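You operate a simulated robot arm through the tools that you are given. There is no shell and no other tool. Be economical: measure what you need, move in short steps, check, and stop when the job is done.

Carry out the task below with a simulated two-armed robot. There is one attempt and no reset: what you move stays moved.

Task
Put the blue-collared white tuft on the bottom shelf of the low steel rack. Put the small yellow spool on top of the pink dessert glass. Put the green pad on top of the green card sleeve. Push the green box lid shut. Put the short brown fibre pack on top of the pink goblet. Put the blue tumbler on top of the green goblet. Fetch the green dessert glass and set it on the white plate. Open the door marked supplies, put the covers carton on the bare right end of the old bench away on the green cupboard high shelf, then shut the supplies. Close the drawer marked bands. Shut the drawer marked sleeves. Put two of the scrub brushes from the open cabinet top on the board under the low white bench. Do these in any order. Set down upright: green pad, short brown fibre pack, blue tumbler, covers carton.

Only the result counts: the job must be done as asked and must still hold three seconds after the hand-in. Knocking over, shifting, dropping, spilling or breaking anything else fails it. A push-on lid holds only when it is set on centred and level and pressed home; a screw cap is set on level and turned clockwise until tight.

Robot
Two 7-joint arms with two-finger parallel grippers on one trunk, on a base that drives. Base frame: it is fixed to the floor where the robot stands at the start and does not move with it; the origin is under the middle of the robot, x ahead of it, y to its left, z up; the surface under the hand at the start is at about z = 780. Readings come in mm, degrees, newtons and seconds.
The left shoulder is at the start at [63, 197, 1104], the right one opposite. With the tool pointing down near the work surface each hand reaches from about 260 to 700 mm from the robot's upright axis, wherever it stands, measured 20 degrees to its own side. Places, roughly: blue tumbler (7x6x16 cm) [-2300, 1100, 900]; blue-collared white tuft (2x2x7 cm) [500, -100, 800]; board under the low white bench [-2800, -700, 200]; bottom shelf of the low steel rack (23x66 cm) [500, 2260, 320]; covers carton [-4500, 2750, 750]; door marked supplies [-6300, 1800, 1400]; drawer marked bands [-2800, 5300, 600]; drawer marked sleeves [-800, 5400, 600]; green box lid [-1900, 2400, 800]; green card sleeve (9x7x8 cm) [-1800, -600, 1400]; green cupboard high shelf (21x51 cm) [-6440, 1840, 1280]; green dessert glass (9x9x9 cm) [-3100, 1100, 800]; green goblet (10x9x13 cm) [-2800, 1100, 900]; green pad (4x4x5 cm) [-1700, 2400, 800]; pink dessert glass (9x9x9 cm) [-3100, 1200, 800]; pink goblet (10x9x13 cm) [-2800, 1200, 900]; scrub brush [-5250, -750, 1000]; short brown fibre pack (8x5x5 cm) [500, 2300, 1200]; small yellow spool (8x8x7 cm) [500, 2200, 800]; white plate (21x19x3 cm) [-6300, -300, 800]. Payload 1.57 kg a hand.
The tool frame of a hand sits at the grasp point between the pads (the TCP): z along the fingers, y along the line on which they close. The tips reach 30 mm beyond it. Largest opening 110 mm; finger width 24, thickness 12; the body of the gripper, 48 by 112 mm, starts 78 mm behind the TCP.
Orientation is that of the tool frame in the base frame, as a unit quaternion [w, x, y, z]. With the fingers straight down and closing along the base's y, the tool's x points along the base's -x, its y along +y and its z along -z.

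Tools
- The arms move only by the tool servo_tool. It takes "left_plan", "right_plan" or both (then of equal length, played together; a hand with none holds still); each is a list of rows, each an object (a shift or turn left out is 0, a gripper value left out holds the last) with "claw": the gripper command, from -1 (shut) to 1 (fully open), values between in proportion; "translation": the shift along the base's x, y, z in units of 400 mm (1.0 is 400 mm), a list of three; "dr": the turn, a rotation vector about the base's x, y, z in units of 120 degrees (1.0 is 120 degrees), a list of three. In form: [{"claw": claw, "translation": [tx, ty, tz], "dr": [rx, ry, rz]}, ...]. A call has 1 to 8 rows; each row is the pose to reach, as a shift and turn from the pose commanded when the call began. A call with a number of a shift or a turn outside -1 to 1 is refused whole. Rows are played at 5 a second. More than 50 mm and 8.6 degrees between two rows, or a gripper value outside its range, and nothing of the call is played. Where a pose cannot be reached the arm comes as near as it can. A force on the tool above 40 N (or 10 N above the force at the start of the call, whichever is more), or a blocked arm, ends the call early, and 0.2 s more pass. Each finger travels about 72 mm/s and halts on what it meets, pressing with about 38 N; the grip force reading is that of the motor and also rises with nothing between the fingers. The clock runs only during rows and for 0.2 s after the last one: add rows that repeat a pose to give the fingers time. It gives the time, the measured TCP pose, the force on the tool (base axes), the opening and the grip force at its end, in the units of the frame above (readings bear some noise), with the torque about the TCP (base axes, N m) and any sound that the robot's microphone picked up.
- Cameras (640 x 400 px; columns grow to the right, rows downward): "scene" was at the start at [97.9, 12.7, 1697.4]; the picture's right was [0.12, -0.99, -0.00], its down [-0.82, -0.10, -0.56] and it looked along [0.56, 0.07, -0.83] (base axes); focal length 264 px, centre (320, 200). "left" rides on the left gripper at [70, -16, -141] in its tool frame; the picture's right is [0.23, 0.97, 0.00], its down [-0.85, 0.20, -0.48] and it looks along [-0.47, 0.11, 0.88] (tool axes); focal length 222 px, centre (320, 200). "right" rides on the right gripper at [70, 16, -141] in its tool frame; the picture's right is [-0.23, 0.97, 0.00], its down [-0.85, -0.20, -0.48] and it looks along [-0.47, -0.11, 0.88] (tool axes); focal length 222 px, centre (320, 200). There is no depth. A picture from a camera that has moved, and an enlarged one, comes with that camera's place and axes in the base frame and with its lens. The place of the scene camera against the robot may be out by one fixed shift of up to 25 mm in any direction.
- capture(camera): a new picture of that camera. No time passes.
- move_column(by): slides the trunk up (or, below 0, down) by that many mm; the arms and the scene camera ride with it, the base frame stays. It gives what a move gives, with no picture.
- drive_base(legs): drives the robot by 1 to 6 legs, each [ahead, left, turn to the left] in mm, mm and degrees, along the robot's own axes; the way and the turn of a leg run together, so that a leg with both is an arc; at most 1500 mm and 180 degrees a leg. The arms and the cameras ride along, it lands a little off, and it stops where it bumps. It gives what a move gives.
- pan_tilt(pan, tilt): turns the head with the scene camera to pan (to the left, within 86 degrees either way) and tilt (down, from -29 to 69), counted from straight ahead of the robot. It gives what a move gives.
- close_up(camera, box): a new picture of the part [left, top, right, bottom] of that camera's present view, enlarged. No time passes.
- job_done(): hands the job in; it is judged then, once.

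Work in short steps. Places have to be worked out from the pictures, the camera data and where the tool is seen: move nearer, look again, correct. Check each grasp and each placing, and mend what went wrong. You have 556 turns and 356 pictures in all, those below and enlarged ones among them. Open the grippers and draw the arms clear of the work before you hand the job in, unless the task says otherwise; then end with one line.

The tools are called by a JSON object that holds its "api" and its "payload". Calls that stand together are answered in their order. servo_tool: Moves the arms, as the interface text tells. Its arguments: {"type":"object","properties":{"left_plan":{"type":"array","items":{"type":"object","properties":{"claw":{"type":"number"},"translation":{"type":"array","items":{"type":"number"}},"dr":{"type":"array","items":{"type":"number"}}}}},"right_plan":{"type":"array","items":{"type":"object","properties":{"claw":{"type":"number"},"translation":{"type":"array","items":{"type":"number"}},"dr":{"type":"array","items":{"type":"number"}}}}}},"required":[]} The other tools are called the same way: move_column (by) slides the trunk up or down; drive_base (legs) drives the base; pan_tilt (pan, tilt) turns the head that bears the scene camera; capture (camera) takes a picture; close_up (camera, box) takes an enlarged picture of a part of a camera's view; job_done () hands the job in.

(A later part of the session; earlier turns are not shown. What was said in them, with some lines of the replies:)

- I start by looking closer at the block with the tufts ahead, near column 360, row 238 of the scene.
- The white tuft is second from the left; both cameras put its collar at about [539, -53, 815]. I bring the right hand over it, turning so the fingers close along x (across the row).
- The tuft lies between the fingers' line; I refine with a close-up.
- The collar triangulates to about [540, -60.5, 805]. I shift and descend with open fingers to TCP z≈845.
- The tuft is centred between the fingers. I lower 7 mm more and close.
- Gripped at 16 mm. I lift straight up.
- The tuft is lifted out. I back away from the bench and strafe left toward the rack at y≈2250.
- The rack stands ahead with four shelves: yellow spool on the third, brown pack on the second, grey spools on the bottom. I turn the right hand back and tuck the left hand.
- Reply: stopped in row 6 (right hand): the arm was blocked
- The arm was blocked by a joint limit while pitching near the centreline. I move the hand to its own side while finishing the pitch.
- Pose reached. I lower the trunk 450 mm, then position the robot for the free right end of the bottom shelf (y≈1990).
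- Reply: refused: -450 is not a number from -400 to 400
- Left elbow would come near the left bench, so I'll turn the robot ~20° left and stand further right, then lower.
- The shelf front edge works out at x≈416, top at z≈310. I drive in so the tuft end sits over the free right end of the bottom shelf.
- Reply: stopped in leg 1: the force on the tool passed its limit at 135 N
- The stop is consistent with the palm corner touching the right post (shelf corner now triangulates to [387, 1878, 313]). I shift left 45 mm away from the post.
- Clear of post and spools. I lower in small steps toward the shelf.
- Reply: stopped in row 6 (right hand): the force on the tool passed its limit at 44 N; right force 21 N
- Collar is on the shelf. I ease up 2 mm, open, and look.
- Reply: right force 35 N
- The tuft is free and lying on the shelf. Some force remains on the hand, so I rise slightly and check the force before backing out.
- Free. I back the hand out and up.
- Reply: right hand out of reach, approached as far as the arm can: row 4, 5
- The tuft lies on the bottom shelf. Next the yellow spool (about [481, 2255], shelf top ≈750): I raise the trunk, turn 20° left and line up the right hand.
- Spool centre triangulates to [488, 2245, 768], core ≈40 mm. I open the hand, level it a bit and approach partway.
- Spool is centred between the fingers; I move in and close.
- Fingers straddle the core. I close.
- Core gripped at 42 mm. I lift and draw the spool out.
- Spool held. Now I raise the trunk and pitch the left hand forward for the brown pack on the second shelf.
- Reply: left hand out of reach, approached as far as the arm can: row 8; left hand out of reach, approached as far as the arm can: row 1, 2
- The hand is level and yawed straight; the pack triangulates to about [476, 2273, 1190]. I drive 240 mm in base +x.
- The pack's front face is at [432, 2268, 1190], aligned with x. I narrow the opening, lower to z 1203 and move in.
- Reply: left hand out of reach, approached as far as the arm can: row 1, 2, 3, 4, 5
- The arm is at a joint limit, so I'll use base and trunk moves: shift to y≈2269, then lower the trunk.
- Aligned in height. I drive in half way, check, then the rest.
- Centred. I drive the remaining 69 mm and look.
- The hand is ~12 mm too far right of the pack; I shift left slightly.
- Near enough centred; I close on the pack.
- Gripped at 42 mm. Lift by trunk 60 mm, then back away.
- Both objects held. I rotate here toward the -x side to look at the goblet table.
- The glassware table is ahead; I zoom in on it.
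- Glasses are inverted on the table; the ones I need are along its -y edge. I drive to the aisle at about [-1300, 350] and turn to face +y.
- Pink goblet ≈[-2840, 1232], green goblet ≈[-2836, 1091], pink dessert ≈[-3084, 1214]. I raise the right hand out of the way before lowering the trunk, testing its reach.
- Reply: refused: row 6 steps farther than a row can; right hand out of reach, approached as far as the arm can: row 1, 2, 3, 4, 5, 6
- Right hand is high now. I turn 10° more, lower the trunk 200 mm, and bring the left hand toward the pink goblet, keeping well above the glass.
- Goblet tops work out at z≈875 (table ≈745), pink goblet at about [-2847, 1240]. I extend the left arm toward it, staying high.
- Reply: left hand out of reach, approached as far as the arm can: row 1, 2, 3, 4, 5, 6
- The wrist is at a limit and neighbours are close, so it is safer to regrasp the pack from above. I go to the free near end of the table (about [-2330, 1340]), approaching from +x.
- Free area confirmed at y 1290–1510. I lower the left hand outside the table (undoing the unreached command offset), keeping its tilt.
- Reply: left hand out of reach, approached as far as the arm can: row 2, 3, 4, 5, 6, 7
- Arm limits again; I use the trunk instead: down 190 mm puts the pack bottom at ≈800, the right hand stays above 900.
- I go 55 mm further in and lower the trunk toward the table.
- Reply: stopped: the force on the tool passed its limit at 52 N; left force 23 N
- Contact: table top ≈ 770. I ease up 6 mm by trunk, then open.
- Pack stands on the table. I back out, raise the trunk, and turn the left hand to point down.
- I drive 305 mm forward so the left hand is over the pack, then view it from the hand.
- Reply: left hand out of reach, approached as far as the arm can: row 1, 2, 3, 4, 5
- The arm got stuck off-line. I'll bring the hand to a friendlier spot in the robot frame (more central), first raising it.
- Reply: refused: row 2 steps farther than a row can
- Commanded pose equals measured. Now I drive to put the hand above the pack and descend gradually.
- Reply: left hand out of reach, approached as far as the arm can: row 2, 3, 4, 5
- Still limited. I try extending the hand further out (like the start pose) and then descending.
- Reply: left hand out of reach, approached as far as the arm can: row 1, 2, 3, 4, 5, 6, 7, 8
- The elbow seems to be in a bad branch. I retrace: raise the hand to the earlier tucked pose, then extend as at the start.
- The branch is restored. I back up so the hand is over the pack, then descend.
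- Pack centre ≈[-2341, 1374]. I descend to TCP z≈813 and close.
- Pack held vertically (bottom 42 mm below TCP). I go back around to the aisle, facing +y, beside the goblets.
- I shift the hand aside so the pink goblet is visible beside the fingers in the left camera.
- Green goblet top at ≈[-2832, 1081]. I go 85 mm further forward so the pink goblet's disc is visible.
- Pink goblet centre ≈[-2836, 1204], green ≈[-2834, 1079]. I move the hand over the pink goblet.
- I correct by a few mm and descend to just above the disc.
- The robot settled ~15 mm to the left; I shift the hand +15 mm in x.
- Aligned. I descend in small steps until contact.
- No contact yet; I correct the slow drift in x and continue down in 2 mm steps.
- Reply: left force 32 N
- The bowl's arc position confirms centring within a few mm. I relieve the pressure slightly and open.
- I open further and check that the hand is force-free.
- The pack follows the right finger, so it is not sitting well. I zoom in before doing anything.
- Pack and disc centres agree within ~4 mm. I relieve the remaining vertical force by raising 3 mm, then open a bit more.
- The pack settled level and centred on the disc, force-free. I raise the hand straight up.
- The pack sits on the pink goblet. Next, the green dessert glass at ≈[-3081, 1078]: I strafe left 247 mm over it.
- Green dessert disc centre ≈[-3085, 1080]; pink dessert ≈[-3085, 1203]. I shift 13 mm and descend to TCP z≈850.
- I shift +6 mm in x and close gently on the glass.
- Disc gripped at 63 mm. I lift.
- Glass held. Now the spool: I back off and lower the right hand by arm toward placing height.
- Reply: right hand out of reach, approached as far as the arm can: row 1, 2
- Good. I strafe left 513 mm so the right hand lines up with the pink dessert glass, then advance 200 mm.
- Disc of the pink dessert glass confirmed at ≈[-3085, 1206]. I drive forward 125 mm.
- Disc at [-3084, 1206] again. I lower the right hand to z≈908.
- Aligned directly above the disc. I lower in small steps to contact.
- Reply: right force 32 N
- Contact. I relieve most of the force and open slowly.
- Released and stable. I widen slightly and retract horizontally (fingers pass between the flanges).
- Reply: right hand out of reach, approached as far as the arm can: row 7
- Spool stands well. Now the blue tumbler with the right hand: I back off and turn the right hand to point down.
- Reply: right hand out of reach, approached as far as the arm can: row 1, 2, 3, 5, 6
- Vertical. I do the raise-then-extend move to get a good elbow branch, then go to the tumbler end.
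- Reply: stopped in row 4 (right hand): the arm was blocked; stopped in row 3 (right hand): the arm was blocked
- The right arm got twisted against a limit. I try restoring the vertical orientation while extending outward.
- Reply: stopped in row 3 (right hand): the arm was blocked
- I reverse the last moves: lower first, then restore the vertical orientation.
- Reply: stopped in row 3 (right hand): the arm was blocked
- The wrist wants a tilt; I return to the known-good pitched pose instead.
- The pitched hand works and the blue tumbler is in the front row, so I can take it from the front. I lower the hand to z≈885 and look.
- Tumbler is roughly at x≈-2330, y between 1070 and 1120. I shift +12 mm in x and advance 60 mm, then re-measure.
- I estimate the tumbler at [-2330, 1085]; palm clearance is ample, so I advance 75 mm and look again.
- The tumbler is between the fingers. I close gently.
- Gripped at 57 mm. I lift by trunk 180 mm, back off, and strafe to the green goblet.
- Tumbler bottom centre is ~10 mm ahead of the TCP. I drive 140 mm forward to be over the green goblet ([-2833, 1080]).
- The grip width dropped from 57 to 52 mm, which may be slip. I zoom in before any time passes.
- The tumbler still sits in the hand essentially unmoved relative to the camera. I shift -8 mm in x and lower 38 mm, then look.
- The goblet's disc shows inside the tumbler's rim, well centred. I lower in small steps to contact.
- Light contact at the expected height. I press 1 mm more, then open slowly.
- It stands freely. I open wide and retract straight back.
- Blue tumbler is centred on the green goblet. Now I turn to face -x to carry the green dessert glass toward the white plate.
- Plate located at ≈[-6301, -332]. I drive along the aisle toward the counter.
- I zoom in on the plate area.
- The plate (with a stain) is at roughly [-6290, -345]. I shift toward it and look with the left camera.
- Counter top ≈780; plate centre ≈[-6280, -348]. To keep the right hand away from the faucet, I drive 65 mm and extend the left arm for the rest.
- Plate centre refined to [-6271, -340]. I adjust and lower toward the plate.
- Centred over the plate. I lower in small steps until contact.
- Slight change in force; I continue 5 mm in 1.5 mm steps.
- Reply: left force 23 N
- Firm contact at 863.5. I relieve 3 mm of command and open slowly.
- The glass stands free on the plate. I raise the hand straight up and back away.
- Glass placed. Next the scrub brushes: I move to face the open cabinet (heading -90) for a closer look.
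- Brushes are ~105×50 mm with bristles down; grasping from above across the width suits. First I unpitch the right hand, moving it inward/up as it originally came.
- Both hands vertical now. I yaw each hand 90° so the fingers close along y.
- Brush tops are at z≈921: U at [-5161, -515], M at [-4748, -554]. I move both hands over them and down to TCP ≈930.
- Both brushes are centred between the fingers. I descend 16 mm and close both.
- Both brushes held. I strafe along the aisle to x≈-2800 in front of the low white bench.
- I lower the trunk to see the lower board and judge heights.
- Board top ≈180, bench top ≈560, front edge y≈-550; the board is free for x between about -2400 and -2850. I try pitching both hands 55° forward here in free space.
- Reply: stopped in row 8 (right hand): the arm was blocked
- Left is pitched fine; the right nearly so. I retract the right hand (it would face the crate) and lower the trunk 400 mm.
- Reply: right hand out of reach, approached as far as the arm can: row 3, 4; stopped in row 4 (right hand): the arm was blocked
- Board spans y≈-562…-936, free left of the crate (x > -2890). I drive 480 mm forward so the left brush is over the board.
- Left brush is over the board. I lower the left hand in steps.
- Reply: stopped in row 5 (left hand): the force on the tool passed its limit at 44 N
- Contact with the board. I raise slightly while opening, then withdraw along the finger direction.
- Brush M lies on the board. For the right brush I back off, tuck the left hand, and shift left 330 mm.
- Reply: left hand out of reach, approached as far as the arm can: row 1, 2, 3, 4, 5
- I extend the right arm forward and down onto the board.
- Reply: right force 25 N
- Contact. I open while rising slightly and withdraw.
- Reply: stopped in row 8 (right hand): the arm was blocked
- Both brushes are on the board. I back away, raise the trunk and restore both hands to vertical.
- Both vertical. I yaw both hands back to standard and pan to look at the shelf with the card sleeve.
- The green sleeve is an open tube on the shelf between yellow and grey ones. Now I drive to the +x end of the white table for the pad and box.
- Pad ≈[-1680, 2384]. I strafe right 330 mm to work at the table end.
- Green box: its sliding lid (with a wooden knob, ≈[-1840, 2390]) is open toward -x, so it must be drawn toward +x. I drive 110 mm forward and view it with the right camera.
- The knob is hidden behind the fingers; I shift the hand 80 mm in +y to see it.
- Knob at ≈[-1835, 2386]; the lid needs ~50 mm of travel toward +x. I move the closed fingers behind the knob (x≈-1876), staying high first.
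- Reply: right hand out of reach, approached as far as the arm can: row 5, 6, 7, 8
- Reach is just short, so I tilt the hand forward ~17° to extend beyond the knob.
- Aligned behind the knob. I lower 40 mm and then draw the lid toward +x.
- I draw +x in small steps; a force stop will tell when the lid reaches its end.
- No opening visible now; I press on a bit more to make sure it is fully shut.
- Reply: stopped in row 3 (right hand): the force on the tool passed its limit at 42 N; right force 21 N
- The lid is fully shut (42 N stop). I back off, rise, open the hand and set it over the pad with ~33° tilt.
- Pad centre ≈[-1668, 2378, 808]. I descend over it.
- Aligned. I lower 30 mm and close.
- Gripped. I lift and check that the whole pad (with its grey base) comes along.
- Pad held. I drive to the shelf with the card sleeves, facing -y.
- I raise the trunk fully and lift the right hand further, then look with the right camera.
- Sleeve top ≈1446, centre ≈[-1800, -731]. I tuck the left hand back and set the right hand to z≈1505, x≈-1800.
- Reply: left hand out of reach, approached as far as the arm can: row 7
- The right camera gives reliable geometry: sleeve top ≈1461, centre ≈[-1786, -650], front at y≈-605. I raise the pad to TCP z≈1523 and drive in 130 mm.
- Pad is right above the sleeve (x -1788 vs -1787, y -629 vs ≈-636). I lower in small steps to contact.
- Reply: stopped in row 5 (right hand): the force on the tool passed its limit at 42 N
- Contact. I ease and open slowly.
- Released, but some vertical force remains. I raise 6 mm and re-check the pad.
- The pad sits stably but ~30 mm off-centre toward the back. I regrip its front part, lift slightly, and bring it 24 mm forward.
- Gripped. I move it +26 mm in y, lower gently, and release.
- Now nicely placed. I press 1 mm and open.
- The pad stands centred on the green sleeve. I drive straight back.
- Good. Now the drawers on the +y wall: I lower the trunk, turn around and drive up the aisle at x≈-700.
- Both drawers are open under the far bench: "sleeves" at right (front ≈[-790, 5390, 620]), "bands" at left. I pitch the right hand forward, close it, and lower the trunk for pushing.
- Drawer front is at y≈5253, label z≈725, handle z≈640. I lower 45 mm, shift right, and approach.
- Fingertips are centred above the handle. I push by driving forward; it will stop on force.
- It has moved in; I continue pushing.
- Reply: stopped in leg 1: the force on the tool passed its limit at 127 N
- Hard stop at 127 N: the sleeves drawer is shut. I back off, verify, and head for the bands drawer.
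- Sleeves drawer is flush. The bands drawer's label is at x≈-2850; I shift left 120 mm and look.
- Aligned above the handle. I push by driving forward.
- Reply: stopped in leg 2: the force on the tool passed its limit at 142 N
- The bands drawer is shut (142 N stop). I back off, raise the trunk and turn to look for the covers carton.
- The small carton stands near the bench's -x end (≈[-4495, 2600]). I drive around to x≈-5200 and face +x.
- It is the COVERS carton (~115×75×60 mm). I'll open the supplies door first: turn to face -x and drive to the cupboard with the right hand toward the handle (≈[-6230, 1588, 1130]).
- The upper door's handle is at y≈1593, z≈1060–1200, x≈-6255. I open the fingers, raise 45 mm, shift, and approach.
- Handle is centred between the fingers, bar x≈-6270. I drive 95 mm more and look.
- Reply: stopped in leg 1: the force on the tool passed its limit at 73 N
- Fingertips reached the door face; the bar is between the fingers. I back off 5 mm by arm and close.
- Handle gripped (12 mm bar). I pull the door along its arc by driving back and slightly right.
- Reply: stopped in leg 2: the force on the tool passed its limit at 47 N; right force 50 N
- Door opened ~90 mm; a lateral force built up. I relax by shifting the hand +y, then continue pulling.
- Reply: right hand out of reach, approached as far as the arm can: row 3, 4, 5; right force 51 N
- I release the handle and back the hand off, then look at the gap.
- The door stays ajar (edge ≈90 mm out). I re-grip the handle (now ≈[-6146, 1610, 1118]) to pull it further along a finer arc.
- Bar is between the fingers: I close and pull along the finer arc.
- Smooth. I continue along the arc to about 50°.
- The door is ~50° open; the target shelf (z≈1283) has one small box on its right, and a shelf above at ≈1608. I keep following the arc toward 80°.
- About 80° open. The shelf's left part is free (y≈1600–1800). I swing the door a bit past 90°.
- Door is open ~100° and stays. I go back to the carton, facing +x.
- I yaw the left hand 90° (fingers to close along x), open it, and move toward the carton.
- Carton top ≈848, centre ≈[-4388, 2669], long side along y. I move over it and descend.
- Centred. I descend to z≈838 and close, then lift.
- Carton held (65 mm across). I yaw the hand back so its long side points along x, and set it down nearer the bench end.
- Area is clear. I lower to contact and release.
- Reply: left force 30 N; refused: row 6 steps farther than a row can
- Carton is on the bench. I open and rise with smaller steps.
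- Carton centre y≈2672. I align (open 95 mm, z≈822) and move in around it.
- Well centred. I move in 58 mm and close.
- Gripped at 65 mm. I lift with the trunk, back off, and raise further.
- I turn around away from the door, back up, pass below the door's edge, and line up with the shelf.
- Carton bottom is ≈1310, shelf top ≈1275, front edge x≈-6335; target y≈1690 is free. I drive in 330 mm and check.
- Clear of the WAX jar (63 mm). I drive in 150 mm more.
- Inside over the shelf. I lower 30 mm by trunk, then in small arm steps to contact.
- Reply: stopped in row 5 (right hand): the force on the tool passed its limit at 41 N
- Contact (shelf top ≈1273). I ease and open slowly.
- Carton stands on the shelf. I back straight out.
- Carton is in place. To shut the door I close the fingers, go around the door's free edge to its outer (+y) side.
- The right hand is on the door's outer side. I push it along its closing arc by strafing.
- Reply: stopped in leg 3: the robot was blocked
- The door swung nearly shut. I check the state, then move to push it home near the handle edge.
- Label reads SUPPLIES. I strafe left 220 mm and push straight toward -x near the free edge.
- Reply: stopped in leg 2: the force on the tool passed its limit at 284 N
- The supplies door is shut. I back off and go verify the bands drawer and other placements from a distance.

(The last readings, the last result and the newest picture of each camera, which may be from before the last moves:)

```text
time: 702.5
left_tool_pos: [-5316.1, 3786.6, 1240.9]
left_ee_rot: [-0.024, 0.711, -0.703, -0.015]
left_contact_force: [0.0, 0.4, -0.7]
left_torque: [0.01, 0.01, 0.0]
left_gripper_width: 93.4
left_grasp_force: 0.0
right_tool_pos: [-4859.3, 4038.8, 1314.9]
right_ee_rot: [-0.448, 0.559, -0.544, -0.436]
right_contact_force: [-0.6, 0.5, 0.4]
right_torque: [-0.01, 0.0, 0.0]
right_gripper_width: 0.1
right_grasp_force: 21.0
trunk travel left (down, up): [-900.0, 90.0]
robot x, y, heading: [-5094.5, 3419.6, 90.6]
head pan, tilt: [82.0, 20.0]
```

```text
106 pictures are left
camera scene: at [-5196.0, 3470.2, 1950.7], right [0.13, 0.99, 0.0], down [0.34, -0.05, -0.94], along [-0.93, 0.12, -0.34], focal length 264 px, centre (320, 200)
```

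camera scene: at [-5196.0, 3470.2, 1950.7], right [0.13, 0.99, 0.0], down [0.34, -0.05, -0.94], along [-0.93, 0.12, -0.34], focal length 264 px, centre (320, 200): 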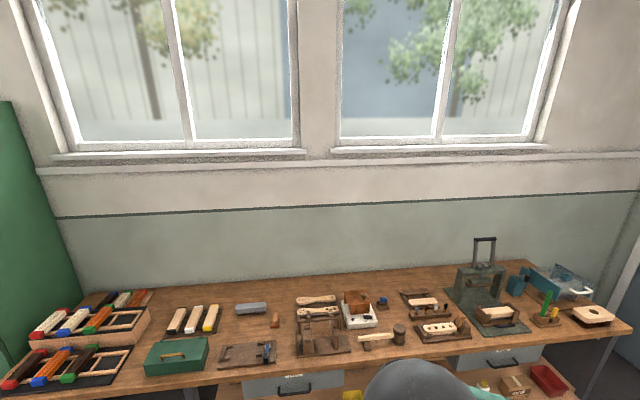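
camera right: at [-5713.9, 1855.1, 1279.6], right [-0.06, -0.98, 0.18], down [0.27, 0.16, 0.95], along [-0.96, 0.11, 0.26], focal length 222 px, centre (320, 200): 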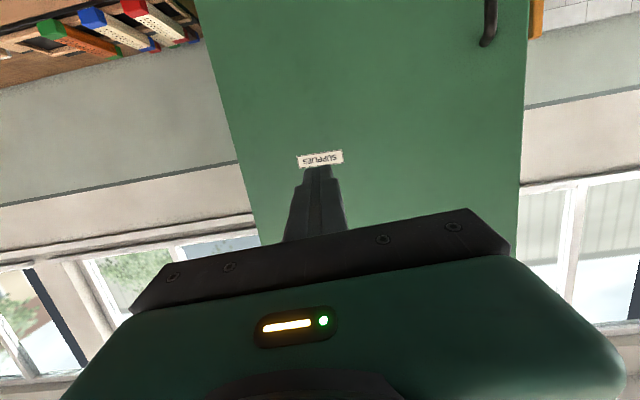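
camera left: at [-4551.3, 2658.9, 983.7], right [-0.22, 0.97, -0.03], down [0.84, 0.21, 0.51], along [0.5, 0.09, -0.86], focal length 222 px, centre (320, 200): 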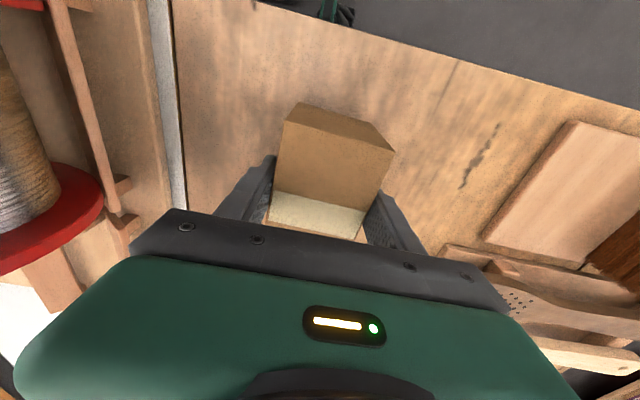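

Both drawers look flush. I turn a bit to confirm the cupboard door stays shut and view the glass table.

{"api": "drive_base", "payload": {"legs": [[0, 0, 75]]}}

{"api": "pan_tilt", "payload": {"pan": 65, "tilt": 15}}

{"api": "capture", "payload": {"camera": "scene"}}

```text
time: 706.2
left_tool_pos: [-5502.9, 3298.5, 1240.8]
left_ee_rot: [-0.01, 0.992, -0.12, -0.026]
left_contact_force: [0.6, 0.3, 0.8]
left_torque: [0.02, -0.01, 0.0]
left_gripper_width: 93.5
left_grasp_force: 0.0
right_tool_pos: [-5637.6, 3802.2, 1315.2]
right_ee_rot: [-0.087, 0.776, -0.087, -0.618]
right_contact_force: [0.4, -0.1, 0.0]
right_torque: [0.01, -0.03, -0.02]
right_gripper_width: 0.0
right_grasp_force: 21.2
trunk travel left (down, up): [-900.0, 90.0]
robot x, y, heading: [-5095.6, 3423.2, 166.7]
head pan, tilt: [82.0, 20.0]
```

```text
time: 707.0
left_tool_pos: [-5503.1, 3297.3, 1241.5]
left_ee_rot: [-0.01, 0.992, -0.12, -0.026]
left_contact_force: [-0.3, -0.3, 0.3]
left_torque: [0.02, -0.01, 0.0]
left_gripper_width: 93.5
left_grasp_force: 0.1
right_tool_pos: [-5635.6, 3802.8, 1316.2]
right_ee_rot: [-0.087, 0.776, -0.086, -0.618]
right_contact_force: [-0.3, -0.1, -0.2]
right_torque: [-0.01, 0.01, 0.03]
right_gripper_width: 0.0
right_grasp_force: 21.2
trunk travel left (down, up): [-900.0, 90.0]
robot x, y, heading: [-5095.6, 3422.0, 166.5]
head pan, tilt: [65.0, 15.0]
```

```text
105 pictures are left
camera scene: at [-5194.4, 3359.8, 1958.7], right [-0.78, 0.62, 0.0], down [0.16, 0.2, -0.97], along [-0.6, -0.76, -0.26], focal length 264 px, centre (320, 200)
```

scene: 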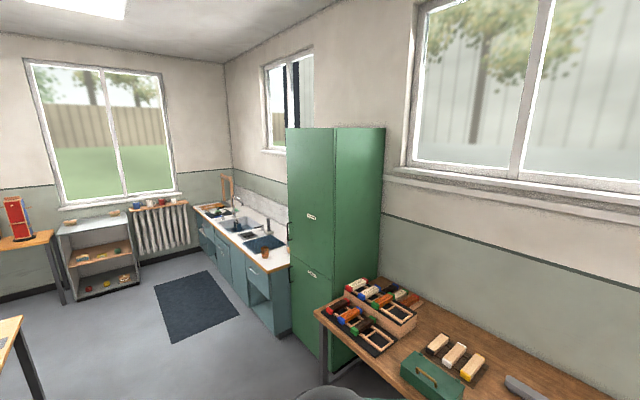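

The supplies door is shut. I open both grippers and hand in.

{"api": "servo_tool", "payload": {"right_plan": [{"claw": 0.3}, {"claw": 0.9}, {"claw": 0.9}, {"claw": 0.9}], "left_plan": [{"claw": 0.9}, {"claw": 0.9}, {"claw": 0.9}, {"claw": 0.9}]}}

{"api": "job_done", "payload": {}}

```text
time: 708.0
left_tool_pos: [-5502.5, 3298.1, 1240.8]
left_ee_rot: [-0.01, 0.992, -0.12, -0.025]
left_contact_force: [-0.2, -0.7, 0.5]
left_torque: [0.02, 0.01, -0.01]
left_gripper_width: 104.5
left_grasp_force: 0.1
right_tool_pos: [-5635.8, 3802.1, 1315.5]
right_ee_rot: [-0.087, 0.776, -0.087, -0.618]
right_contact_force: [-0.3, 0.2, -0.6]
right_torque: [-0.03, -0.02, 0.01]
right_gripper_width: 104.6
right_grasp_force: 0.1
trunk travel left (down, up): [-900.0, 90.0]
robot x, y, heading: [-5104.6, 3419.3, 166.5]
head pan, tilt: [65.0, 15.0]
```

```text
The job is handed in.
```

All eleven tasks are done and handed in; I checked each one by camera when I finished it, but I could not look at the carton again once the supplies door was shut.
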